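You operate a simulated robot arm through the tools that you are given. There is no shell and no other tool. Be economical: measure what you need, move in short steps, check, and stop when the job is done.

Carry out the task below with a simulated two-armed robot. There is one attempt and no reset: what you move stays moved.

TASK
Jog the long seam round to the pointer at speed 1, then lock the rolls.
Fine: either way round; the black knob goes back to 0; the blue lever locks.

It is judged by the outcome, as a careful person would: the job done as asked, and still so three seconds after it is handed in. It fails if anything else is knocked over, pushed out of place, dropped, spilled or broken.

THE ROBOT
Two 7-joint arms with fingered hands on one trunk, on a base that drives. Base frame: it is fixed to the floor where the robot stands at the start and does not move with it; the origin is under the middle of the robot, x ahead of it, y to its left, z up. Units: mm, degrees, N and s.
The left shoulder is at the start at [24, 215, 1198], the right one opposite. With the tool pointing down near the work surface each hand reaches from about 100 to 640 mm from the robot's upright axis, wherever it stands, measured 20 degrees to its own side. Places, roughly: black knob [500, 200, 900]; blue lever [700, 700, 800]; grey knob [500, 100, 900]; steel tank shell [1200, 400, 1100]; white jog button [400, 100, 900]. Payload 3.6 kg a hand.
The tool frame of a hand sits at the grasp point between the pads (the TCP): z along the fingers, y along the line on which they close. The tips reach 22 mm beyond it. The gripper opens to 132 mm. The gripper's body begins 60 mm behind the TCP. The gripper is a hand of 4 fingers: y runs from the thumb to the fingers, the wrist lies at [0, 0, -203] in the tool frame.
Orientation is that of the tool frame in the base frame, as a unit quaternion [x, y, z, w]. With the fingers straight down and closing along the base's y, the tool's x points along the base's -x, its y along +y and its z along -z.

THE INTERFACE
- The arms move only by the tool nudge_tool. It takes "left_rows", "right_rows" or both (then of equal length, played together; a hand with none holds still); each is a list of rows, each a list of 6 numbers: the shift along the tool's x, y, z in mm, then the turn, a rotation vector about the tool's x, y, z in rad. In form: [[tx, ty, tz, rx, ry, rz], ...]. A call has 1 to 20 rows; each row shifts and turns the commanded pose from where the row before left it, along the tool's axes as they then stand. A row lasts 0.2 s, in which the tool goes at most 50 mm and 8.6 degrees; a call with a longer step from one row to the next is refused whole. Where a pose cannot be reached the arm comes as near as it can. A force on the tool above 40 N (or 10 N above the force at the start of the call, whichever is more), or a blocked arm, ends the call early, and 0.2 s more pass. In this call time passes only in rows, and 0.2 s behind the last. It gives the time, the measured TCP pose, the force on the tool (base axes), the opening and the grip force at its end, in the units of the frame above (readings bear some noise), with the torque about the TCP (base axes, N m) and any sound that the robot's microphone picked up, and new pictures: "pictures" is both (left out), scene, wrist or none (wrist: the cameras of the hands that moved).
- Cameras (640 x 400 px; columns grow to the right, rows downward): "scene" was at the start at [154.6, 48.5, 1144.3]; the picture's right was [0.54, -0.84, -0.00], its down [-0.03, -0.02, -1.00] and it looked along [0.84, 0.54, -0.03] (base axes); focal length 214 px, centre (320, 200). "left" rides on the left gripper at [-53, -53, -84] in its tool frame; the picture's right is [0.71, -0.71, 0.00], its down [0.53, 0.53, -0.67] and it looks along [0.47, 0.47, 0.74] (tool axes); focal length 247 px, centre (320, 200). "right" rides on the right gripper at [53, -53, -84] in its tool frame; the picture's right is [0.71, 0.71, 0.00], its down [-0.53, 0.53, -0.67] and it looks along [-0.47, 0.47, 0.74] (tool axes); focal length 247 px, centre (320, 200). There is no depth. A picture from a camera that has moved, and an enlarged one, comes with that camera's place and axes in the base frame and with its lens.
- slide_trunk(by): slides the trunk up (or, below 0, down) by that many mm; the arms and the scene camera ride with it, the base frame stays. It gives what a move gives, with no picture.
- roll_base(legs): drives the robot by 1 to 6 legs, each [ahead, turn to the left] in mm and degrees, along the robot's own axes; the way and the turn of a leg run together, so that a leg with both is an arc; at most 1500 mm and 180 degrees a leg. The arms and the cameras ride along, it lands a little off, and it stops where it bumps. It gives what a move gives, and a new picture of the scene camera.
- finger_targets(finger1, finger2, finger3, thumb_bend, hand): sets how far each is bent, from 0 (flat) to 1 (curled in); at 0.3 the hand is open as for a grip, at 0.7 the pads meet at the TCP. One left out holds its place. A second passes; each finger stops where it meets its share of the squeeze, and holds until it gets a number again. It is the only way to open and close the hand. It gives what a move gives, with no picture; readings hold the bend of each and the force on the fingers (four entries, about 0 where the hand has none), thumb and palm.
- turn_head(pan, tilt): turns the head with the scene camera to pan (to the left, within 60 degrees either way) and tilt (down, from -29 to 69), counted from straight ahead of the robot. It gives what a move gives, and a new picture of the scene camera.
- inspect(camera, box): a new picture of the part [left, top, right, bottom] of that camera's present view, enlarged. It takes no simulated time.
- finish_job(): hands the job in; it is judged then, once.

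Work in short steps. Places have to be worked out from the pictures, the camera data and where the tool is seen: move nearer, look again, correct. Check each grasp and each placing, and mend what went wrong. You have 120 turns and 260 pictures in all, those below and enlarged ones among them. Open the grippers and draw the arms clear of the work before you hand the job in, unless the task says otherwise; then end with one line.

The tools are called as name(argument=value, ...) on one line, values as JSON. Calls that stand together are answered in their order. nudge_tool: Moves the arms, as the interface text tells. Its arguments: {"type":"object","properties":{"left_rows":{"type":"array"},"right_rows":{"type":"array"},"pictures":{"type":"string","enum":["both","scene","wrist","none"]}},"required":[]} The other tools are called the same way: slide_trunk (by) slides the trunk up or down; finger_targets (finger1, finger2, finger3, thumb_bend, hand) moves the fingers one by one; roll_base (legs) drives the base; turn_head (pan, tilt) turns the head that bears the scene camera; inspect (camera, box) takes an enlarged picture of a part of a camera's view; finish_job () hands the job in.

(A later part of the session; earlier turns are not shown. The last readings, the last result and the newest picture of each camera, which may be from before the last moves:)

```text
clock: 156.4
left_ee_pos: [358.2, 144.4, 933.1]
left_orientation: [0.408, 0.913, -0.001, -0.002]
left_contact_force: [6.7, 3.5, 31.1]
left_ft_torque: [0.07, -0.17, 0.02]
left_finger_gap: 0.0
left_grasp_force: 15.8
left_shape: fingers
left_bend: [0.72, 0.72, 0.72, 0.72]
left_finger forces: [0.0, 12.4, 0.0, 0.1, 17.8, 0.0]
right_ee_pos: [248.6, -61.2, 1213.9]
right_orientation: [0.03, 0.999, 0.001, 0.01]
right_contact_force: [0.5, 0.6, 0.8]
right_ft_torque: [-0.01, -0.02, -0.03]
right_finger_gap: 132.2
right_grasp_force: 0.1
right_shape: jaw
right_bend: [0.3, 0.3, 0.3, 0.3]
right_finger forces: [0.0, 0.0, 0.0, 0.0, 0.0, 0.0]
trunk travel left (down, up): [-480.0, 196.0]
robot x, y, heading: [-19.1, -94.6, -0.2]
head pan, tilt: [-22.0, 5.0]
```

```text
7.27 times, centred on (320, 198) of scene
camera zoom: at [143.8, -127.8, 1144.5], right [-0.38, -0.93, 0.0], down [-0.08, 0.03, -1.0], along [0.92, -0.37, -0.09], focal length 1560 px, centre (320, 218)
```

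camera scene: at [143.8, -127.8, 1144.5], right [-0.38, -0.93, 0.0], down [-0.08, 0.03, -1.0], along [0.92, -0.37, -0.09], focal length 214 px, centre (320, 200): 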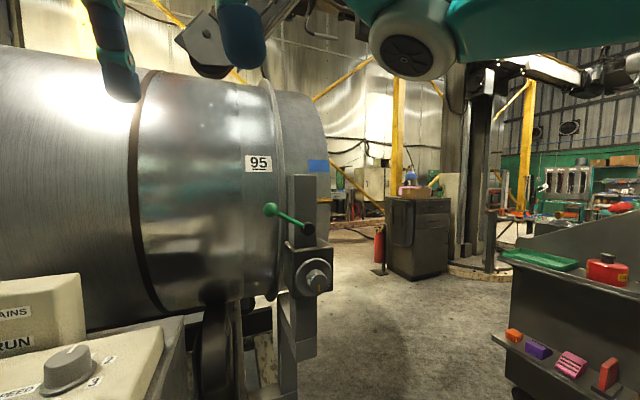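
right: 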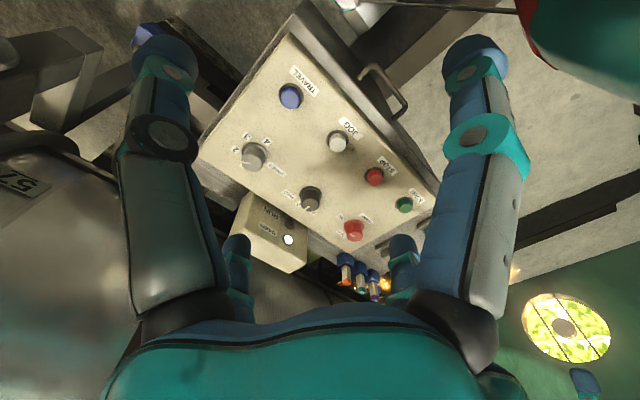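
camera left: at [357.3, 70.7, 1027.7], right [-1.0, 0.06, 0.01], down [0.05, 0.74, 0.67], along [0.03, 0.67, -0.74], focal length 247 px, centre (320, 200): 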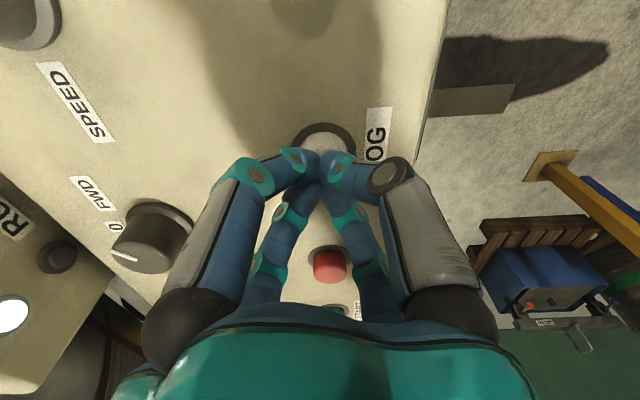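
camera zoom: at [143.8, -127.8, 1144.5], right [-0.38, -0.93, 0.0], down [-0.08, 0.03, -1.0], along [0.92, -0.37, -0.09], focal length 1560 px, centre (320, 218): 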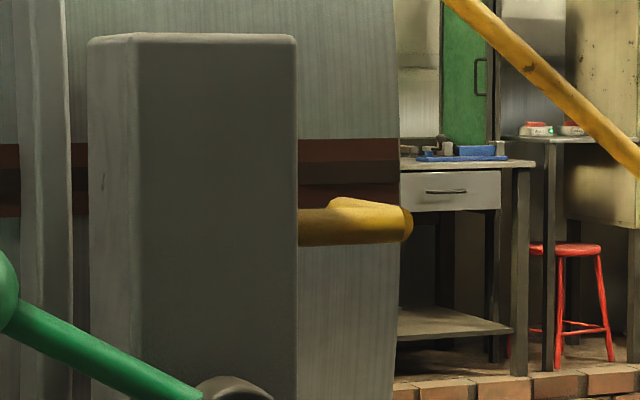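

The tip itself (near (733, -377, 1090)) appears at v≈213 in this zoom and the seam centre at 173: about 0.5 s more. I hold two rows, then lift off at once.

nudge_tool(left_rows=[[0, 0, 0, 0, 0, 0], [0, 0, 0, 0, 0, 0], [0, 0, -30, 0, 0, 0], [0, 0, -30, 0, 0, 0]], pictures="none")

inspect(camera="scene", box=[300, 170, 340, 225])

```text
clock: 157.4
left_ee_pos: [362.2, 146.5, 989.2]
left_orientation: [0.41, 0.912, -0.001, -0.005]
left_contact_force: [0.2, -0.2, -0.2]
left_ft_torque: [0.02, 0.01, 0.0]
left_finger_gap: 0.0
left_grasp_force: 0.0
left_shape: fingers
left_bend: [0.71, 0.71, 0.71, 0.71]
left_finger forces: [0.0, 0.1, 0.0, 0.0, 0.0, 0.0]
right_ee_pos: [249.4, -60.7, 1213.5]
right_orientation: [0.03, 0.999, 0.0, 0.009]
right_contact_force: [0.4, -0.7, -0.5]
right_ft_torque: [-0.03, -0.01, -0.02]
right_finger_gap: 132.0
right_grasp_force: 0.1
right_shape: jaw
right_bend: [0.3, 0.3, 0.3, 0.3]
right_finger forces: [0.1, 0.0, 0.1, 0.0, 0.0, 0.1]
trunk travel left (down, up): [-480.0, 196.0]
robot x, y, heading: [-17.8, -91.0, -0.2]
head pan, tilt: [-22.0, 5.0]
```

```text
7.27 times, centred on (320, 198) of scene
camera zoom: at [144.6, -127.2, 1144.2], right [-0.38, -0.93, 0.0], down [-0.08, 0.03, -1.0], along [0.92, -0.38, -0.09], focal length 1560 px, centre (320, 218)
```

zoom: 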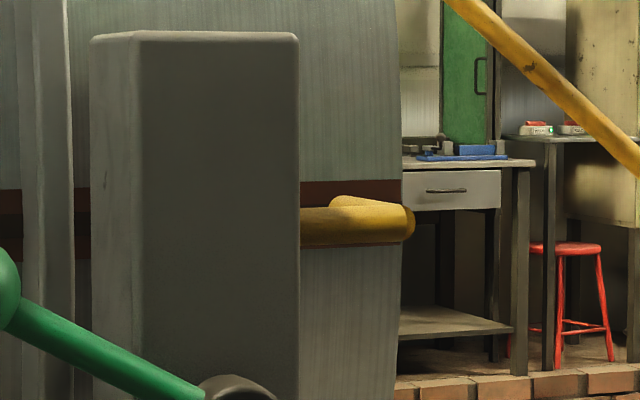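

The seam is centred on the pointer tip. Now the black knob back to 0: I open the hand and go back above it.

nudge_tool(left_rows=[[-14.8, 40, -8, 0, 0, 0], [-14.8, 40, -8, 0, 0, 0], [-14.8, 40, -6, 0, 0, 0]], pictures="none")

finger_targets(hand="left", finger1=0.47, finger2=0.47, finger3=0.47, thumb_bend=0.47)

inspect(camera="left", box=[0, 0, 640, 400])

```text
clock: 158.2
left_ee_pos: [481.5, 186.7, 1012.1]
left_orientation: [0.409, 0.912, -0.002, -0.005]
left_contact_force: [0.1, -0.5, -0.8]
left_ft_torque: [0.0, 0.03, 0.01]
left_finger_gap: 0.0
left_grasp_force: 0.1
left_shape: fingers
left_bend: [0.71, 0.71, 0.71, 0.71]
left_finger forces: [0.0, 0.0, 0.0, 0.0, 0.0, 0.0]
right_ee_pos: [249.8, -58.7, 1215.0]
right_orientation: [0.031, 0.999, 0.0, 0.008]
right_contact_force: [0.3, -0.3, 0.5]
right_ft_torque: [0.0, 0.01, 0.0]
right_finger_gap: 132.1
right_grasp_force: 0.0
right_shape: jaw
right_bend: [0.3, 0.3, 0.3, 0.3]
right_finger forces: [0.1, 0.1, 0.1, 0.1, 0.0, 0.0]
trunk travel left (down, up): [-480.0, 196.0]
robot x, y, heading: [-20.2, -89.0, -0.1]
head pan, tilt: [-22.0, 5.0]
```

```text
clock: 159.2
left_ee_pos: [480.5, 188.4, 1011.0]
left_orientation: [0.408, 0.913, -0.001, -0.004]
left_contact_force: [-0.4, 0.6, 0.9]
left_ft_torque: [0.02, 0.01, -0.01]
left_finger_gap: 47.3
left_grasp_force: 0.0
left_shape: fingers
left_bend: [0.47, 0.47, 0.47, 0.47]
left_finger forces: [0.0, 0.0, 0.0, 0.1, 0.1, 0.1]
right_ee_pos: [249.4, -58.6, 1213.0]
right_orientation: [0.03, 0.999, -0.001, 0.009]
right_contact_force: [0.1, -0.3, -0.2]
right_ft_torque: [-0.01, -0.01, 0.0]
right_finger_gap: 131.7
right_grasp_force: 0.1
right_shape: jaw
right_bend: [0.3, 0.3, 0.3, 0.3]
right_finger forces: [0.0, 0.0, 0.0, 0.0, 0.0, 0.0]
trunk travel left (down, up): [-480.0, 196.0]
robot x, y, heading: [-16.7, -90.3, -0.2]
head pan, tilt: [-22.0, 5.0]
```

```text
1.00 times, centred on (320, 200) of left (not enlarged: the box is as wide or as high as the picture)
camera zoom: at [477.3, 113.4, 1094.2], right [-1.0, 0.06, 0.01], down [0.05, 0.74, 0.67], along [0.03, 0.67, -0.74], focal length 247 px, centre (320, 200)
```

zoom: 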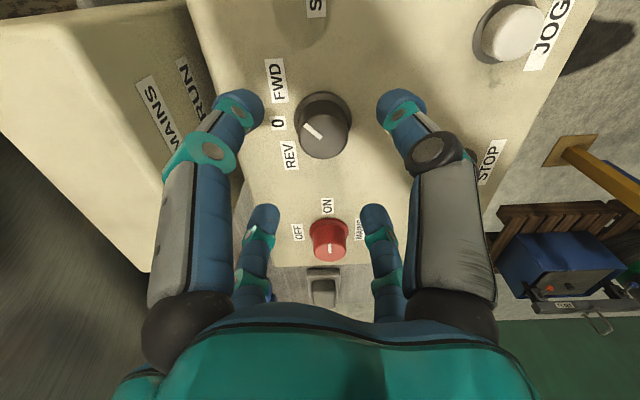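

Knob ~4 mm off along tool x. I correct and descend to grip height, then close.

nudge_tool(left_rows=[[4, 1, 35, 0, 0, 0], [0, 0, 28, 0, 0, 0], [0, 0, 14, 0, 0, 0]], pictures="wrist")

finger_targets(hand="left", finger1=0.62, finger2=0.62, finger3=0.62, thumb_bend=0.62)

finger_targets(hand="left", finger1=0.7, finger2=0.7, finger3=0.7, thumb_bend=0.74)

```text
clock: 160.0
left_ee_pos: [476.8, 194.8, 933.8]
left_orientation: [0.409, 0.912, -0.001, -0.005]
left_contact_force: [0.4, -0.4, -0.4]
left_ft_torque: [-0.02, 0.02, -0.04]
left_finger_gap: 47.5
left_grasp_force: 0.0
left_shape: fingers
left_bend: [0.47, 0.47, 0.47, 0.47]
left_finger forces: [0.0, 0.0, 0.0, 0.1, 0.0, 0.1]
right_ee_pos: [250.2, -59.9, 1214.1]
right_orientation: [0.03, 1.0, 0.0, 0.008]
right_contact_force: [0.4, 0.3, 0.8]
right_ft_torque: [0.0, 0.0, -0.05]
right_finger_gap: 132.0
right_grasp_force: 0.1
right_shape: jaw
right_bend: [0.3, 0.3, 0.3, 0.3]
right_finger forces: [0.0, 0.0, 0.0, 0.0, 0.0, 0.1]
trunk travel left (down, up): [-480.0, 196.0]
robot x, y, heading: [-19.8, -96.7, -0.4]
head pan, tilt: [-22.0, 5.0]
camera left: at [473.8, 119.8, 1016.6], right [-1.0, 0.06, 0.01], down [0.05, 0.74, 0.67], along [0.03, 0.67, -0.74], focal length 247 px, centre (320, 200)
```

left: 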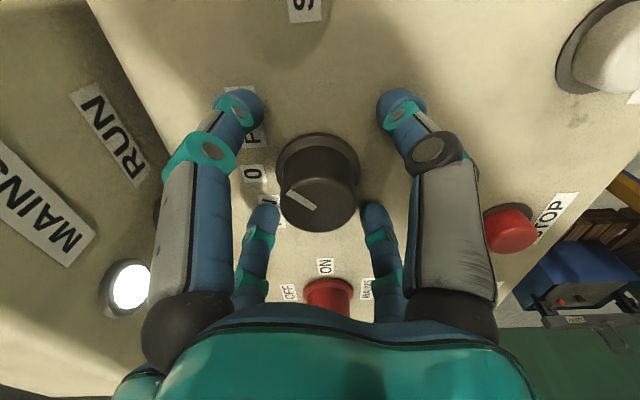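

```text
clock: 161.0
left_ee_pos: [476.4, 194.1, 934.0]
left_orientation: [0.409, 0.913, 0.0, -0.004]
left_contact_force: [-0.3, 1.2, -0.8]
left_ft_torque: [0.01, 0.02, 0.0]
left_finger_gap: 15.4
left_grasp_force: 3.6
left_shape: fingers
left_bend: [0.6, 0.58, 0.58, 0.61]
left_finger forces: [1.0, 2.9, 2.6, 0.0, 1.0, 0.1]
right_ee_pos: [249.9, -59.0, 1212.7]
right_orientation: [0.031, 0.999, 0.0, 0.009]
right_contact_force: [-0.2, 0.9, -0.1]
right_ft_torque: [0.0, -0.02, -0.01]
right_finger_gap: 132.0
right_grasp_force: 0.2
right_shape: jaw
right_bend: [0.3, 0.3, 0.3, 0.3]
right_finger forces: [0.0, 0.1, 0.0, 0.0, 0.0, 0.0]
trunk travel left (down, up): [-480.0, 196.0]
robot x, y, heading: [-17.2, -94.5, -0.4]
head pan, tilt: [-22.0, 5.0]
```

```text
clock: 162.0
left_ee_pos: [475.9, 194.0, 933.8]
left_orientation: [0.409, 0.912, -0.001, -0.004]
left_contact_force: [-2.5, -3.1, -3.4]
left_ft_torque: [-0.01, -0.01, 0.03]
left_finger_gap: 12.6
left_grasp_force: 17.0
left_shape: fingers
left_bend: [0.62, 0.58, 0.59, 0.64]
left_finger forces: [5.6, 8.1, 7.4, 0.1, 12.2, 0.0]
right_ee_pos: [249.1, -58.9, 1213.7]
right_orientation: [0.03, 1.0, 0.0, 0.009]
right_contact_force: [-0.7, 0.4, -0.8]
right_ft_torque: [0.01, 0.03, -0.02]
right_finger_gap: 132.1
right_grasp_force: 0.0
right_shape: jaw
right_bend: [0.3, 0.3, 0.3, 0.3]
right_finger forces: [0.1, 0.0, 0.1, 0.1, 0.0, 0.1]
trunk travel left (down, up): [-480.0, 196.0]
robot x, y, heading: [-18.0, -91.9, -0.1]
head pan, tilt: [-22.0, 5.0]
```

Good grip on all four fingers. I turn back 45° counter-clockwise, release and check.

nudge_tool(left_rows=[[0, 0, 0, 0, 0, -0.131], [0, 0, 0, 0, 0, -0.131], [0, 0, 0, 0, 0, -0.131], [0, 0, 0, 0, 0, -0.131], [0, 0, 0, 0, 0, -0.131], [0, 0, 0, 0, 0, -0.131]], pictures="none")

finger_targets(hand="left", finger1=0.45, finger2=0.45, finger3=0.45, thumb_bend=0.45)

nudge_tool(left_rows=[[0, 0, -40, 0, 0, 0], [0, 0, -40, 0, 0, 0], [0, 0, -40, 0, 0, 0]], pictures="wrist")

inspect(camera="left", box=[240, 20, 400, 160])

```text
clock: 163.4
left_ee_pos: [479.1, 194.5, 934.1]
left_orientation: [0.026, 1.0, 0.0, -0.003]
left_contact_force: [9.1, -9.6, -0.4]
left_ft_torque: [-0.19, -0.23, -0.04]
left_finger_gap: 13.6
left_grasp_force: 18.7
left_shape: fingers
left_bend: [0.61, 0.58, 0.6, 0.63]
left_finger forces: [8.0, 8.5, 7.1, 0.0, 14.2, 0.1]
right_ee_pos: [249.3, -61.0, 1214.6]
right_orientation: [0.031, 0.999, 0.0, 0.008]
right_contact_force: [-0.4, -1.0, -0.4]
right_ft_torque: [0.0, 0.0, 0.02]
right_finger_gap: 132.3
right_grasp_force: 0.1
right_shape: jaw
right_bend: [0.3, 0.3, 0.3, 0.3]
right_finger forces: [0.0, 0.1, 0.0, 0.0, 0.0, 0.1]
trunk travel left (down, up): [-480.0, 196.0]
robot x, y, heading: [-18.7, -94.5, -0.2]
head pan, tilt: [-22.0, 5.0]
```

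```text
clock: 164.4
left_ee_pos: [475.7, 196.5, 933.6]
left_orientation: [0.027, 1.0, -0.001, -0.004]
left_contact_force: [-0.5, -0.2, -0.3]
left_ft_torque: [0.02, 0.01, 0.0]
left_finger_gap: 52.2
left_grasp_force: 0.1
left_shape: fingers
left_bend: [0.45, 0.45, 0.45, 0.45]
left_finger forces: [0.0, 0.0, 0.1, 0.1, 0.0, 0.0]
right_ee_pos: [249.0, -59.0, 1214.1]
right_orientation: [0.03, 1.0, 0.0, 0.009]
right_contact_force: [0.3, 0.1, 0.1]
right_ft_torque: [0.03, -0.04, 0.03]
right_finger_gap: 131.9
right_grasp_force: 0.1
right_shape: jaw
right_bend: [0.3, 0.3, 0.3, 0.3]
right_finger forces: [0.1, 0.0, 0.0, 0.0, 0.0, 0.1]
trunk travel left (down, up): [-480.0, 196.0]
robot x, y, heading: [-17.8, -96.1, 0.0]
head pan, tilt: [-22.0, 5.0]
```

```text
clock: 165.2
left_ee_pos: [475.5, 196.6, 1054.7]
left_orientation: [0.028, 1.0, 0.002, -0.003]
left_contact_force: [0.5, 0.3, -0.1]
left_ft_torque: [-0.01, 0.02, 0.0]
left_finger_gap: 52.7
left_grasp_force: 0.0
left_shape: fingers
left_bend: [0.45, 0.45, 0.45, 0.45]
left_finger forces: [0.0, 0.0, 0.0, 0.0, 0.0, 0.0]
right_ee_pos: [248.9, -58.4, 1213.6]
right_orientation: [0.031, 0.999, 0.0, 0.009]
right_contact_force: [0.2, -0.3, 0.1]
right_ft_torque: [0.02, -0.03, 0.0]
right_finger_gap: 132.0
right_grasp_force: 0.0
right_shape: jaw
right_bend: [0.3, 0.3, 0.3, 0.3]
right_finger forces: [0.1, 0.0, 0.0, 0.0, 0.0, 0.0]
trunk travel left (down, up): [-480.0, 196.0]
robot x, y, heading: [-21.0, -93.4, -0.2]
head pan, tilt: [-22.0, 5.0]
camera left: at [526.6, 140.4, 1136.2], right [-0.75, -0.67, 0.0], down [-0.49, 0.55, 0.67], along [-0.45, 0.5, -0.74], focal length 247 px, centre (320, 200)
```

left: 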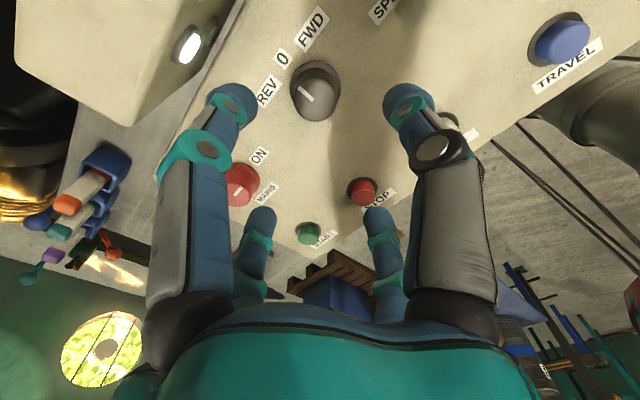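

```text
2.86 times, centred on (320, 90) of left
camera zoom: at [526.6, 140.4, 1136.2], right [-0.75, -0.67, 0.0], down [-0.49, 0.55, 0.67], along [-0.45, 0.5, -0.74], focal length 706 px, centre (320, 514)
```

zoom: 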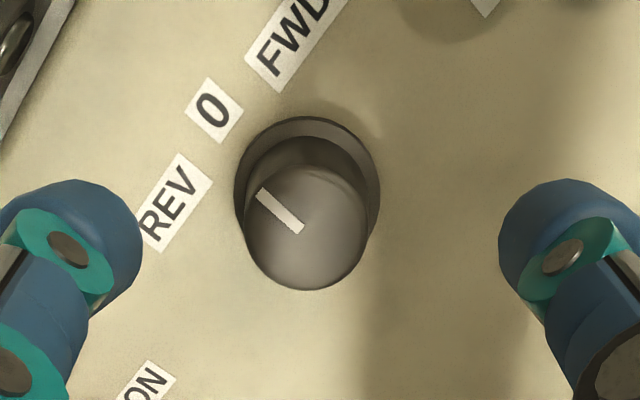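

The black knob is at 0. Now I look at the lever group at the far left.

nudge_tool(left_rows=[[35, 0, -30, 0, 0, 0], [35, 0, -30, 0, 0, 0], [35, 0, -30, 0, 0, 0]], pictures="none")

slide_trunk(by=190)

turn_head(pan=48, tilt=25)

inspect(camera="left", box=[0, 0, 640, 400])

```text
clock: 166.0
left_ee_pos: [370.0, 200.9, 1143.7]
left_orientation: [0.028, 1.0, 0.001, -0.004]
left_contact_force: [-0.1, -0.3, -0.6]
left_ft_torque: [0.02, 0.02, -0.02]
left_finger_gap: 52.4
left_grasp_force: 0.0
left_shape: fingers
left_bend: [0.45, 0.45, 0.45, 0.45]
left_finger forces: [0.0, 0.0, 0.1, 0.0, 0.0, 0.1]
right_ee_pos: [248.0, -59.1, 1214.0]
right_orientation: [0.03, 1.0, -0.001, 0.009]
right_contact_force: [-0.3, 0.6, -1.0]
right_ft_torque: [-0.01, 0.01, -0.02]
right_finger_gap: 132.1
right_grasp_force: 0.0
right_shape: jaw
right_bend: [0.3, 0.3, 0.3, 0.3]
right_finger forces: [0.0, 0.1, 0.0, 0.1, 0.0, 0.0]
trunk travel left (down, up): [-480.0, 196.0]
robot x, y, heading: [-16.8, -90.3, -0.1]
head pan, tilt: [-22.0, 5.0]
```

```text
clock: 168.1
left_ee_pos: [373.9, 203.1, 1334.8]
left_orientation: [0.027, 1.0, 0.001, -0.005]
left_contact_force: [0.6, -1.0, -0.5]
left_ft_torque: [-0.01, 0.02, 0.01]
left_finger_gap: 52.4
left_grasp_force: 0.0
left_shape: fingers
left_bend: [0.45, 0.45, 0.45, 0.45]
left_finger forces: [0.1, 0.1, 0.1, 0.0, 0.0, 0.0]
right_ee_pos: [249.1, -58.4, 1403.9]
right_orientation: [0.03, 1.0, 0.001, 0.009]
right_contact_force: [0.0, -0.6, -0.2]
right_ft_torque: [-0.01, 0.04, 0.01]
right_finger_gap: 131.7
right_grasp_force: 0.1
right_shape: jaw
right_bend: [0.3, 0.3, 0.3, 0.3]
right_finger forces: [0.0, 0.0, 0.0, 0.0, 0.1, 0.0]
trunk travel left (down, up): [-670.0, 6.0]
robot x, y, heading: [-19.9, -90.4, -0.2]
head pan, tilt: [-22.0, 5.0]
```

```text
clock: 169.5
left_ee_pos: [374.6, 202.8, 1335.2]
left_orientation: [0.027, 1.0, 0.0, -0.004]
left_contact_force: [-0.4, -1.0, 0.0]
left_ft_torque: [-0.01, 0.0, -0.01]
left_finger_gap: 52.6
left_grasp_force: 0.0
left_shape: fingers
left_bend: [0.45, 0.45, 0.45, 0.45]
left_finger forces: [0.0, 0.0, 0.0, 0.0, 0.0, 0.1]
right_ee_pos: [248.8, -58.4, 1405.0]
right_orientation: [0.031, 0.999, 0.0, 0.008]
right_contact_force: [0.6, 0.2, 0.1]
right_ft_torque: [0.02, 0.0, -0.02]
right_finger_gap: 131.9
right_grasp_force: 0.0
right_shape: jaw
right_bend: [0.3, 0.3, 0.3, 0.3]
right_finger forces: [0.1, 0.0, 0.1, 0.0, 0.1, 0.0]
trunk travel left (down, up): [-670.0, 6.0]
robot x, y, heading: [-17.6, -92.5, -0.4]
head pan, tilt: [48.0, 25.0]
camera scene: at [121.2, -24.2, 1302.9], right [0.74, -0.67, 0.0], down [-0.28, -0.31, -0.91], along [0.61, 0.67, -0.42], focal length 214 px, centre (320, 200)
```

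scene: 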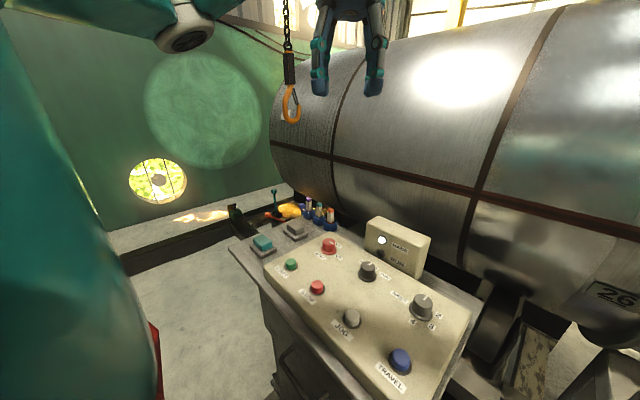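

```text
1.00 times, centred on (320, 200) of left (not enlarged: the box is as wide or as high as the picture)
camera zoom: at [425.5, 146.9, 1417.1], right [-0.75, -0.67, 0.01], down [-0.49, 0.55, 0.67], along [-0.45, 0.5, -0.74], focal length 247 px, centre (320, 200)
```

zoom: 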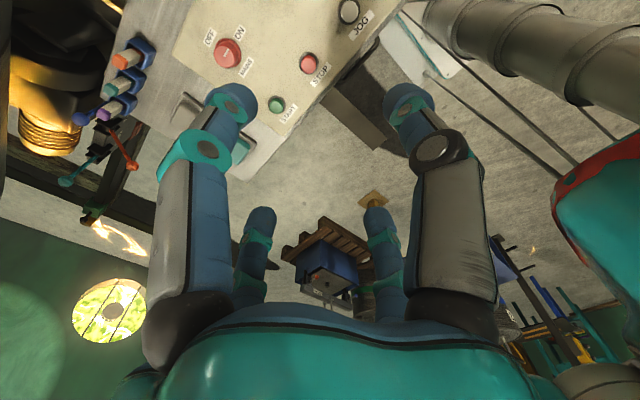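

I look down to the left for free floor before driving towards the levers.

turn_head(pan=60, tilt=45)

inspect(camera="left", box=[0, 60, 180, 230])

```text
clock: 170.3
left_ee_pos: [373.8, 201.9, 1334.8]
left_orientation: [0.028, 1.0, 0.001, -0.004]
left_contact_force: [0.4, -0.2, 1.6]
left_ft_torque: [0.02, -0.03, 0.0]
left_finger_gap: 52.4
left_grasp_force: 0.1
left_shape: fingers
left_bend: [0.45, 0.45, 0.45, 0.45]
left_finger forces: [0.1, 0.0, 0.1, 0.1, 0.1, 0.0]
right_ee_pos: [250.0, -58.6, 1403.0]
right_orientation: [0.031, 0.999, -0.001, 0.009]
right_contact_force: [-0.1, -0.2, 0.7]
right_ft_torque: [0.0, -0.01, 0.0]
right_finger_gap: 132.2
right_grasp_force: 0.0
right_shape: jaw
right_bend: [0.3, 0.3, 0.3, 0.3]
right_finger forces: [0.0, 0.1, 0.0, 0.0, 0.0, 0.0]
trunk travel left (down, up): [-670.0, 6.0]
robot x, y, heading: [-15.1, -98.5, -0.0]
head pan, tilt: [60.0, 45.0]
camera scene: at [100.3, -22.1, 1272.4], right [0.86, -0.5, 0.0], down [-0.36, -0.61, -0.71], along [0.35, 0.61, -0.71], focal length 214 px, centre (320, 200)
```

scene: 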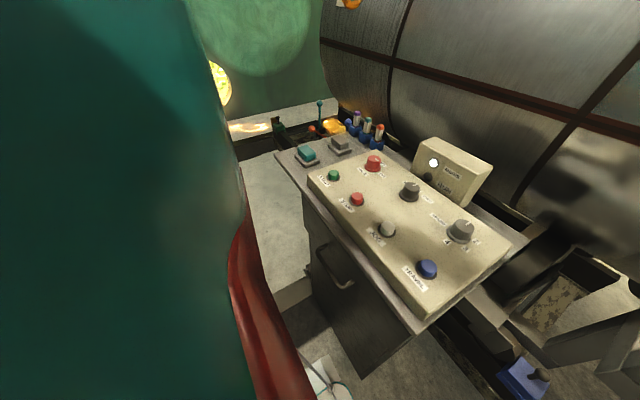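

```text
2.35 times, centred on (90, 145) of left
camera zoom: at [425.6, 146.9, 1417.0], right [-0.75, -0.67, 0.01], down [-0.49, 0.55, 0.67], along [-0.45, 0.5, -0.74], focal length 581 px, centre (861, 329)
```

zoom: 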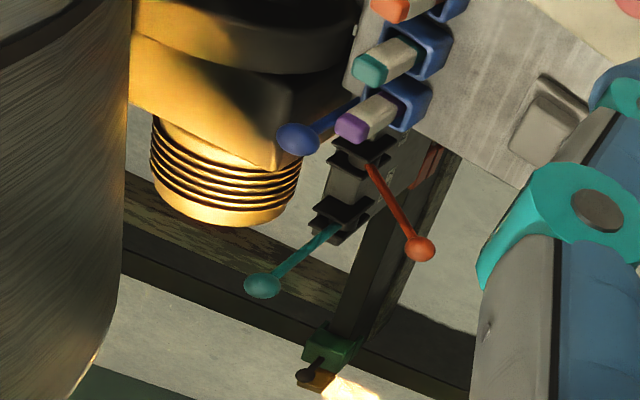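

A raised platform edge runs at about y=510 (what I bumped), so I must stay right of it and reach out to the blue lever (ball ≈ (700, 753, 815)); the hook hangs at about (610, 677, 1290). I shift the robot ~240 mm left by a reverse and forward S-curve.

roll_base(legs=[[-190, -38], [-190, 38]])

roll_base(legs=[[185, 38], [185, -38]])

```text
clock: 174.4
left_ee_pos: [35.0, 318.4, 1336.3]
left_orientation: [0.038, 0.999, 0.001, -0.005]
left_contact_force: [1.0, -0.1, 0.3]
left_ft_torque: [0.01, 0.05, -0.03]
left_finger_gap: 52.7
left_grasp_force: 0.0
left_shape: fingers
left_bend: [0.45, 0.45, 0.45, 0.45]
left_finger forces: [0.1, 0.0, 0.0, 0.0, 0.0, 0.0]
right_ee_pos: [-94.8, 59.9, 1405.0]
right_orientation: [0.04, 0.999, -0.001, 0.01]
right_contact_force: [-0.3, 0.4, 0.5]
right_ft_torque: [0.0, -0.02, 0.01]
right_finger_gap: 131.8
right_grasp_force: 0.0
right_shape: jaw
right_bend: [0.3, 0.3, 0.3, 0.3]
right_finger forces: [0.1, 0.0, 0.0, 0.0, 0.0, 0.0]
trunk travel left (down, up): [-670.0, 6.0]
robot x, y, heading: [-362.1, 25.6, -1.4]
head pan, tilt: [60.0, 45.0]
camera scene: at [-243.2, 90.6, 1272.3], right [0.86, -0.52, 0.0], down [-0.37, -0.6, -0.71], along [0.37, 0.6, -0.71], focal length 214 px, centre (320, 200)
```

scene: 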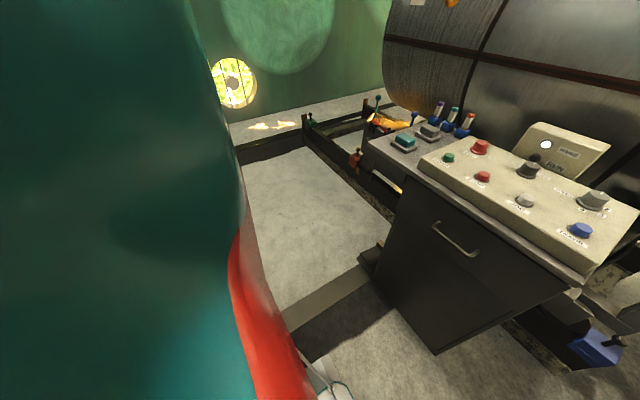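

```text
clock: 178.4
left_ee_pos: [373.5, 433.4, 1335.6]
left_orientation: [0.03, 1.0, 0.002, -0.004]
left_contact_force: [1.5, -0.6, 0.8]
left_ft_torque: [0.0, 0.0, 0.0]
left_finger_gap: 52.5
left_grasp_force: 0.1
left_shape: fingers
left_bend: [0.45, 0.45, 0.45, 0.45]
left_finger forces: [0.0, 0.1, 0.0, 0.0, 0.0, 0.1]
right_ee_pos: [249.7, 172.9, 1404.5]
right_orientation: [0.031, 0.999, 0.0, 0.009]
right_contact_force: [0.4, -0.6, 0.8]
right_ft_torque: [0.02, 0.03, 0.01]
right_finger_gap: 132.1
right_grasp_force: 0.1
right_shape: jaw
right_bend: [0.3, 0.3, 0.3, 0.3]
right_finger forces: [0.1, 0.0, 0.0, 0.1, 0.1, 0.1]
trunk travel left (down, up): [-670.0, 6.0]
robot x, y, heading: [-19.5, 143.2, -0.3]
head pan, tilt: [60.0, 45.0]
camera scene: at [99.8, 210.7, 1272.3], right [0.86, -0.51, 0.0], down [-0.36, -0.61, -0.71], along [0.36, 0.61, -0.71], focal length 214 px, centre (320, 200)
```

scene: 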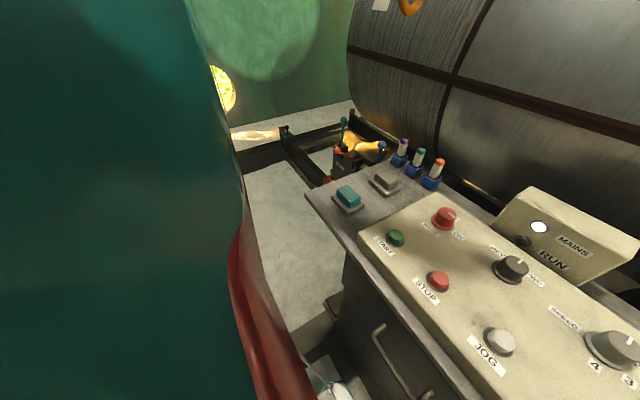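

Now at (-20, 143). I look closely at the levers.

turn_head(pan=42, tilt=30)

inspect(camera="scene", box=[230, 110, 390, 210])

inspect(camera="left", box=[40, 0, 240, 200])

```text
clock: 179.2
left_ee_pos: [372.2, 434.0, 1335.0]
left_orientation: [0.03, 1.0, 0.0, -0.005]
left_contact_force: [0.0, 0.3, 0.3]
left_ft_torque: [0.01, -0.02, 0.02]
left_finger_gap: 52.5
left_grasp_force: 0.1
left_shape: fingers
left_bend: [0.45, 0.45, 0.45, 0.45]
left_finger forces: [0.0, 0.0, 0.0, 0.0, 0.1, 0.0]
right_ee_pos: [248.1, 173.1, 1405.4]
right_orientation: [0.032, 0.999, 0.001, 0.009]
right_contact_force: [-0.2, -0.8, -0.1]
right_ft_torque: [0.0, -0.01, -0.01]
right_finger_gap: 132.1
right_grasp_force: 0.1
right_shape: jaw
right_bend: [0.3, 0.3, 0.3, 0.3]
right_finger forces: [0.0, 0.1, 0.0, 0.0, 0.0, 0.1]
trunk travel left (down, up): [-670.0, 6.0]
robot x, y, heading: [-20.0, 137.8, -0.2]
head pan, tilt: [42.0, 30.0]
camera scene: at [125.3, 201.3, 1294.9], right [0.67, -0.75, 0.0], down [-0.37, -0.33, -0.87], along [0.65, 0.58, -0.5], focal length 214 px, centre (320, 200)
```

scene: 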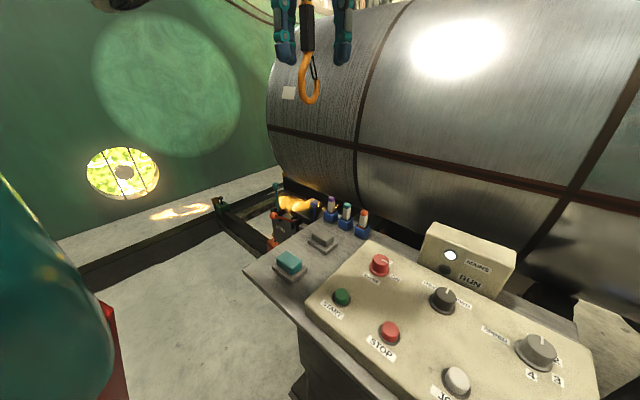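

```text
4.00 times, centred on (310, 160) of scene
camera zoom: at [125.3, 201.3, 1294.9], right [0.67, -0.75, 0.0], down [-0.37, -0.33, -0.87], along [0.65, 0.58, -0.5], focal length 858 px, centre (360, 360)
```

zoom: 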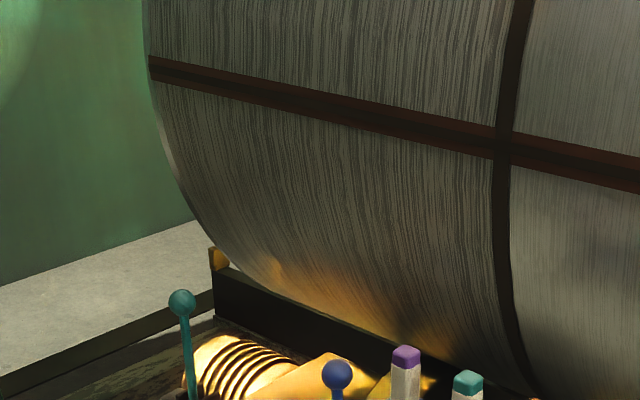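

```text
2.00 times, centred on (140, 100) of left
camera zoom: at [424.5, 378.6, 1417.9], right [-0.75, -0.66, 0.01], down [-0.49, 0.56, 0.67], along [-0.45, 0.5, -0.74], focal length 494 px, centre (680, 400)
```

zoom: 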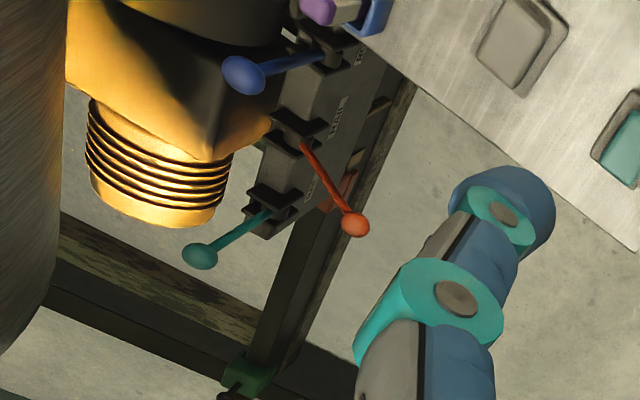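

Blue and teal levers stand upright, the red leans toward me. I zoom on the labels.

inspect(camera="left", box=[110, 0, 170, 60])

inspect(camera="left", box=[160, 20, 220, 80])

inspect(camera="scene", box=[250, 170, 380, 260])

```text
6.67 times, centred on (140, 30) of left
camera zoom: at [424.5, 378.6, 1417.9], right [-0.75, -0.66, 0.01], down [-0.49, 0.56, 0.67], along [-0.45, 0.5, -0.74], focal length 1646 px, centre (1520, 1333)
```

zoom: 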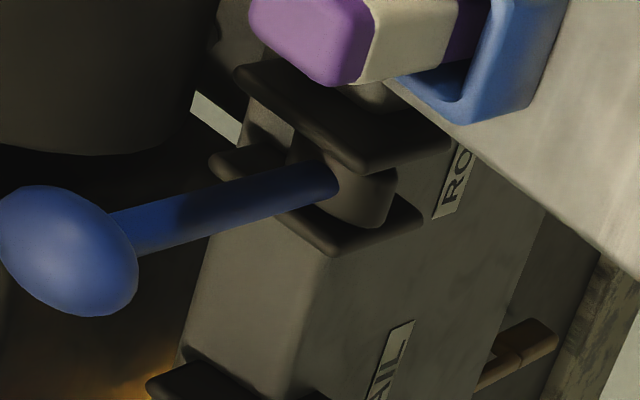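

```text
6.67 times, centred on (190, 50) of left
camera zoom: at [424.5, 378.6, 1417.9], right [-0.75, -0.66, 0.01], down [-0.49, 0.56, 0.67], along [-0.45, 0.5, -0.74], focal length 1646 px, centre (1187, 1200)
```

zoom: 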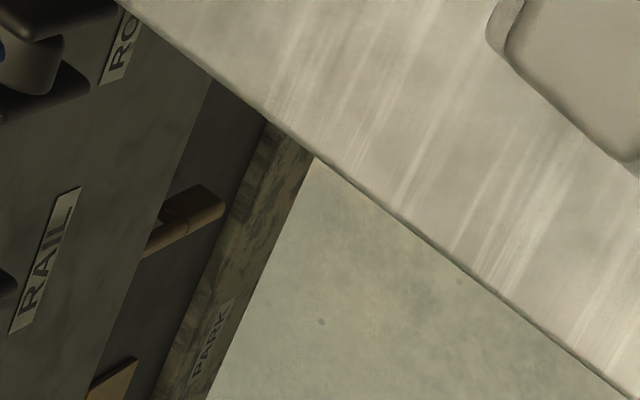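

```text
4.44 times, centred on (315, 215) of scene
camera zoom: at [125.3, 201.3, 1294.9], right [0.67, -0.75, 0.0], down [-0.37, -0.33, -0.87], along [0.65, 0.58, -0.5], focal length 953 px, centre (342, 133)
```

zoom: 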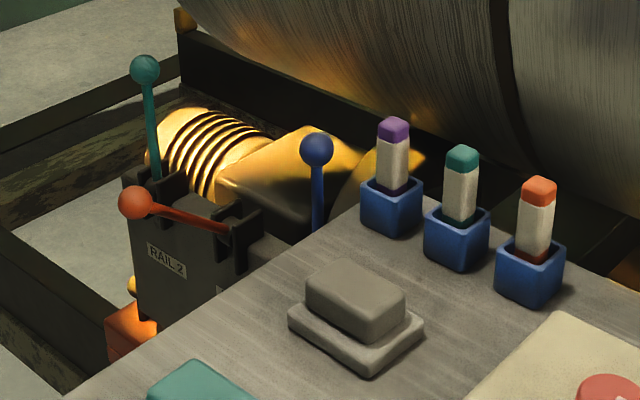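

Labels read ROLLS (blue), RAIL 1 (red), RAIL 2 (teal). Red is thrown toward me and blue stands upright (free, since the rolls turned), so I must pull blue toward me. I lower the trunk and orient the left hand forward-left, pointing down at about 30°.

slide_trunk(by=-200)

nudge_tool(left_rows=[[0, 0, 0, 0, 0, -0.13], [0, 0, 0, 0, 0, -0.13], [0, 0, 0, 0, 0, -0.13], [0, 0, 0, 0, 0, -0.13], [0, 0, 0, 0, -0.15, 0], [0, 0, 0, 0, -0.15, 0], [0, 0, 0, 0, -0.15, 0], [0, 0, 0, 0, -0.15, 0], [0, 0, 0, 0, -0.15, 0], [0, 0, 0, 0, -0.15, 0]])

```text
clock: 181.4
left_ee_pos: [373.6, 434.7, 1137.4]
left_orientation: [0.03, 1.0, 0.0, -0.004]
left_contact_force: [-1.2, -1.4, -0.6]
left_ft_torque: [-0.01, 0.04, 0.0]
left_finger_gap: 52.5
left_grasp_force: 0.1
left_shape: fingers
left_bend: [0.45, 0.45, 0.45, 0.45]
left_finger forces: [0.0, 0.1, 0.0, 0.1, 0.1, 0.0]
right_ee_pos: [247.0, 171.5, 1205.1]
right_orientation: [0.032, 0.999, -0.001, 0.01]
right_contact_force: [0.6, 0.4, 0.0]
right_ft_torque: [-0.04, 0.03, 0.0]
right_finger_gap: 132.1
right_grasp_force: 0.0
right_shape: jaw
right_bend: [0.3, 0.3, 0.3, 0.3]
right_finger forces: [0.1, 0.0, 0.0, 0.0, 0.0, 0.1]
trunk travel left (down, up): [-470.0, 206.0]
robot x, y, heading: [-22.8, 139.0, -0.5]
head pan, tilt: [42.0, 30.0]
```

```text
clock: 183.6
left_ee_pos: [395.8, 429.6, 1140.0]
left_orientation: [-0.205, 0.879, 0.101, 0.419]
left_contact_force: [0.0, 0.1, 1.3]
left_ft_torque: [0.01, 0.0, 0.01]
left_finger_gap: 52.4
left_grasp_force: 0.0
left_shape: fingers
left_bend: [0.45, 0.45, 0.45, 0.45]
left_finger forces: [0.1, 0.0, 0.0, 0.1, 0.0, 0.1]
left hand out of reach, approached as far as the arm can: row 10
right_ee_pos: [248.2, 173.4, 1205.1]
right_orientation: [0.033, 0.999, -0.001, 0.008]
right_contact_force: [-0.4, 0.4, -0.4]
right_ft_torque: [0.02, -0.01, 0.06]
right_finger_gap: 132.2
right_grasp_force: 0.2
right_shape: jaw
right_bend: [0.3, 0.3, 0.3, 0.3]
right_finger forces: [0.0, 0.0, 0.0, 0.0, 0.1, 0.1]
trunk travel left (down, up): [-470.0, 206.0]
robot x, y, heading: [-20.9, 145.1, -0.3]
head pan, tilt: [42.0, 30.0]
camera scene: at [126.4, 200.9, 1093.6], right [0.66, -0.75, 0.0], down [-0.37, -0.33, -0.87], along [0.65, 0.58, -0.5], focal length 214 px, centre (320, 200)
camera left: at [390.5, 367.9, 1233.1], right [-0.08, -0.83, -0.55], down [-1.0, 0.09, 0.01], along [0.04, 0.55, -0.83], focal length 247 px, centre (320, 200)
```

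scene: 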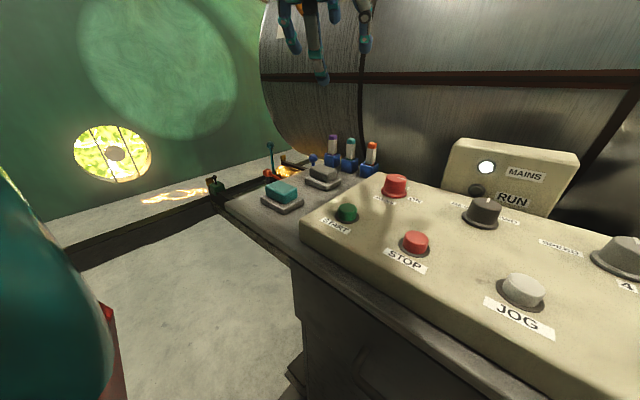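
left: 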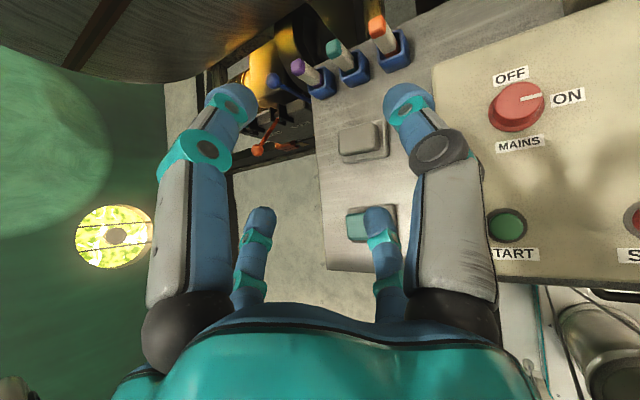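

The hand now points forward-left, 39° down. I first move left and down on the far side of the pen holders, staying under the hook.

nudge_tool(left_rows=[[-8.6, 32.2, 28.8, 0, 0, 0], [-8.6, 32.2, 28.8, 0, 0, 0], [-8.6, 32.2, 28.8, 0, 0, 0], [-8.6, 32.2, 28.8, 0, 0, 0], [-8.6, 32.2, 28.8, 0, 0, 0], [-8.6, 32.2, 28.8, 0, 0, 0], [-8.6, 32.2, 28.8, 0, 0, 0], [-8.6, 32.2, 28.8, 0, 0, 0]])

```text
clock: 185.4
left_ee_pos: [479.0, 760.9, 1053.7]
left_orientation: [-0.205, 0.878, 0.1, 0.42]
left_contact_force: [0.1, 0.9, -0.9]
left_ft_torque: [0.01, -0.01, -0.02]
left_finger_gap: 52.6
left_grasp_force: 0.0
left_shape: fingers
left_bend: [0.45, 0.45, 0.45, 0.45]
left_finger forces: [0.1, 0.1, 0.0, 0.0, 0.1, 0.0]
right_ee_pos: [247.9, 173.4, 1206.0]
right_orientation: [0.032, 0.999, -0.001, 0.008]
right_contact_force: [0.1, -0.3, -0.8]
right_ft_torque: [-0.03, 0.03, 0.01]
right_finger_gap: 132.0
right_grasp_force: 0.1
right_shape: jaw
right_bend: [0.3, 0.3, 0.3, 0.3]
right_finger forces: [0.0, 0.1, 0.0, 0.0, 0.1, 0.1]
trunk travel left (down, up): [-470.0, 206.0]
robot x, y, heading: [-22.8, 139.9, -0.2]
head pan, tilt: [42.0, 30.0]
camera scene: at [126.0, 201.7, 1093.6], right [0.66, -0.75, 0.0], down [-0.37, -0.33, -0.87], along [0.65, 0.58, -0.5], focal length 214 px, centre (320, 200)
camera left: at [473.6, 699.1, 1145.0], right [-0.09, -0.83, -0.55], down [-1.0, 0.09, 0.01], along [0.04, 0.55, -0.83], focal length 247 px, centre (320, 200)
```

scene: 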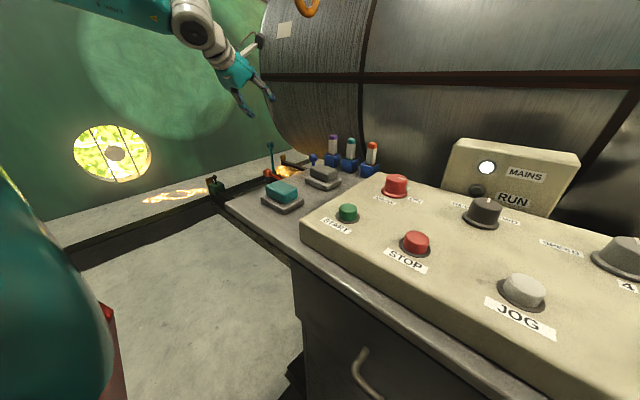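
left: 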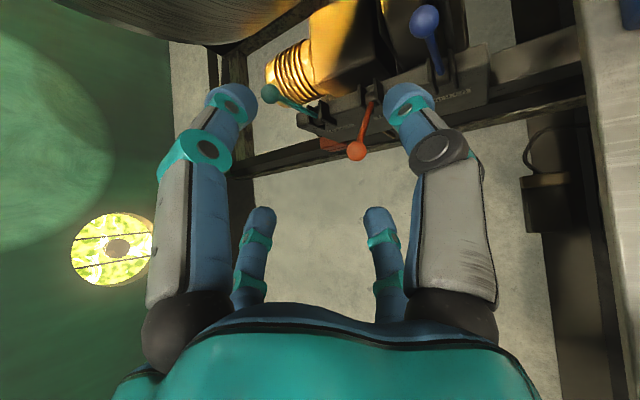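

Excellent view of the levers. I zoom to read any lock markings.

inspect(camera="left", box=[360, 0, 500, 120])

inspect(camera="left", box=[260, 60, 400, 180])

```text
3.33 times, centred on (430, 60) of left
camera zoom: at [473.6, 699.1, 1145.0], right [-0.09, -0.83, -0.55], down [-1.0, 0.09, 0.01], along [0.04, 0.55, -0.83], focal length 823 px, centre (-47, 667)
```

zoom: 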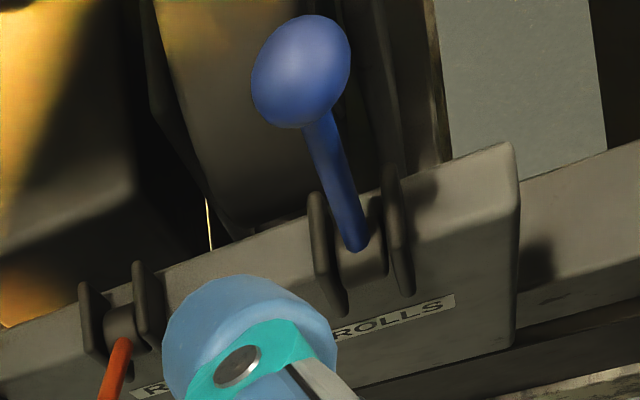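

```text
3.33 times, centred on (330, 120) of left
camera zoom: at [473.6, 699.1, 1145.0], right [-0.09, -0.83, -0.55], down [-1.0, 0.09, 0.01], along [0.04, 0.55, -0.83], focal length 823 px, centre (287, 467)
```

zoom: 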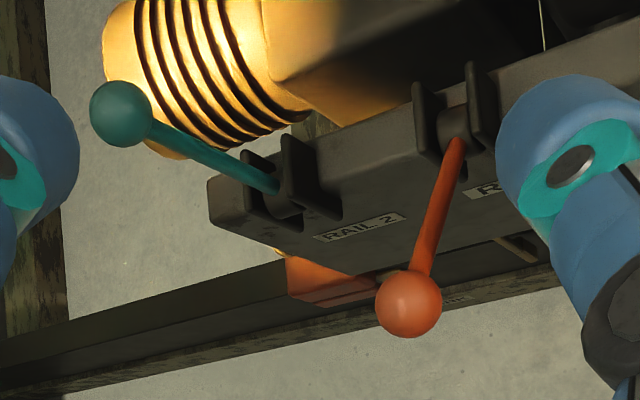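

The blue lever stands vertical, ball ≈ (697, 741, 815), ~36 mm across. I open the hand more and approach to 80 mm short of the ball.

finger_targets(hand="left", finger1=0.4, finger2=0.4, finger3=0.4, thumb_bend=0.4)

nudge_tool(left_rows=[[11.2, -19.2, 35.7, 0, 0, 0], [11.2, -19.2, 35.7, 0, 0, 0], [11.2, -19.2, 35.7, 0, 0, 0], [11.2, -19.2, 35.7, 0, 0, 0], [11.2, -19.2, 35.7, 0, 0, 0], [11.2, -19.2, 35.7, 0, 0, 0]])

```text
clock: 186.4
left_ee_pos: [477.6, 759.3, 1052.6]
left_orientation: [-0.205, 0.879, 0.101, 0.419]
left_contact_force: [-0.3, -0.2, 0.2]
left_ft_torque: [0.04, 0.0, 0.01]
left_finger_gap: 64.1
left_grasp_force: 0.1
left_shape: fingers
left_bend: [0.4, 0.4, 0.4, 0.4]
left_finger forces: [0.1, 0.0, 0.1, 0.0, 0.0, 0.1]
right_ee_pos: [247.2, 173.6, 1204.1]
right_orientation: [0.032, 0.999, 0.0, 0.009]
right_contact_force: [0.1, 0.1, -0.3]
right_ft_torque: [0.0, -0.01, 0.0]
right_finger_gap: 132.0
right_grasp_force: 0.1
right_shape: jaw
right_bend: [0.3, 0.3, 0.3, 0.3]
right_finger forces: [0.0, 0.1, 0.0, 0.0, 0.0, 0.0]
trunk travel left (down, up): [-470.0, 206.0]
robot x, y, heading: [-19.7, 139.7, -0.3]
head pan, tilt: [42.0, 30.0]
```

```text
clock: 187.8
left_ee_pos: [640.9, 711.0, 861.0]
left_orientation: [-0.204, 0.878, 0.101, 0.42]
left_contact_force: [-0.6, 0.4, 0.4]
left_ft_torque: [0.0, 0.03, 0.0]
left_finger_gap: 64.3
left_grasp_force: 0.1
left_shape: fingers
left_bend: [0.4, 0.4, 0.4, 0.4]
left_finger forces: [0.0, 0.0, 0.0, 0.1, 0.0, 0.0]
right_ee_pos: [248.2, 172.0, 1204.8]
right_orientation: [0.032, 0.999, 0.0, 0.009]
right_contact_force: [-0.1, -0.1, -0.1]
right_ft_torque: [-0.01, -0.01, 0.02]
right_finger_gap: 132.2
right_grasp_force: 0.0
right_shape: jaw
right_bend: [0.3, 0.3, 0.3, 0.3]
right_finger forces: [0.0, 0.0, 0.0, 0.0, 0.0, 0.0]
trunk travel left (down, up): [-470.0, 206.0]
robot x, y, heading: [-19.9, 140.7, 0.0]
head pan, tilt: [42.0, 30.0]
camera scene: at [126.8, 200.9, 1093.6], right [0.66, -0.75, 0.0], down [-0.38, -0.33, -0.87], along [0.65, 0.58, -0.5], focal length 214 px, centre (320, 200)
camera left: at [637.2, 649.3, 954.0], right [-0.09, -0.83, -0.55], down [-1.0, 0.1, 0.01], along [0.04, 0.55, -0.83], focal length 247 px, centre (320, 200)
```

scene: 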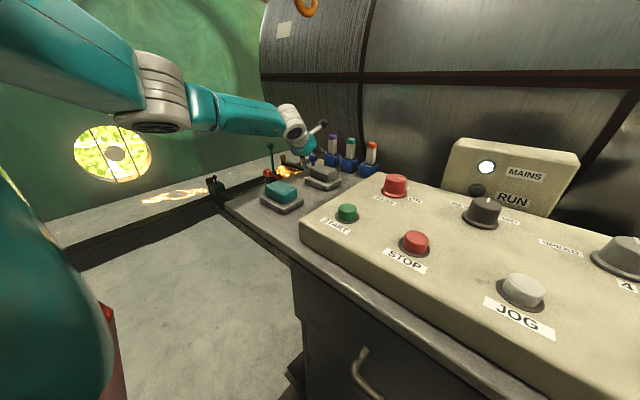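
left: 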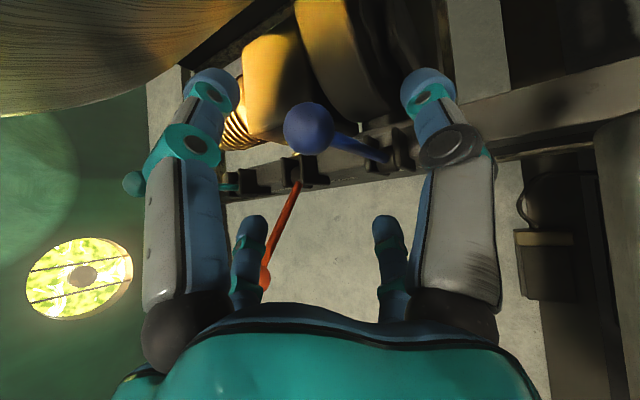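

Ball is at about (-2, +8, 82) mm in the tool frame. I advance 62 mm with that correction and look.

nudge_tool(left_rows=[[-1, 4, 24, 0, 0, 0], [-1, 4, 22, 0, 0, 0], [0, 0, 16, 0, 0, 0]], pictures="wrist")

```text
clock: 188.6
left_ee_pos: [665.3, 730.5, 842.8]
left_orientation: [-0.204, 0.878, 0.101, 0.42]
left_contact_force: [-0.8, 0.6, 0.1]
left_ft_torque: [0.0, 0.03, 0.02]
left_finger_gap: 64.2
left_grasp_force: 0.2
left_shape: fingers
left_bend: [0.4, 0.4, 0.4, 0.4]
left_finger forces: [0.0, 0.0, 0.1, 0.1, 0.0, 0.0]
left hand out of reach, approached as far as the arm can: row 2, 3
right_ee_pos: [247.8, 171.9, 1205.9]
right_orientation: [0.031, 0.999, 0.0, 0.009]
right_contact_force: [0.3, -0.9, -0.3]
right_ft_torque: [0.02, 0.0, 0.01]
right_finger_gap: 132.1
right_grasp_force: 0.1
right_shape: jaw
right_bend: [0.3, 0.3, 0.3, 0.3]
right_finger forces: [0.0, 0.0, 0.1, 0.1, 0.1, 0.0]
trunk travel left (down, up): [-470.0, 206.0]
robot x, y, heading: [-20.2, 141.8, -0.0]
head pan, tilt: [42.0, 30.0]
camera left: at [660.2, 668.5, 934.5], right [-0.08, -0.83, -0.56], down [-1.0, 0.09, 0.01], along [0.04, 0.55, -0.83], focal length 247 px, centre (320, 200)
```

left: 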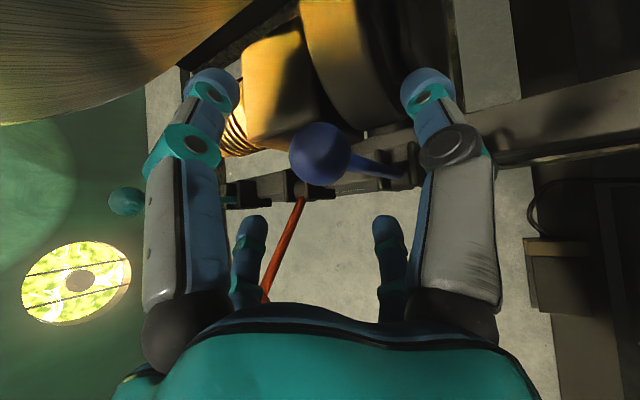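

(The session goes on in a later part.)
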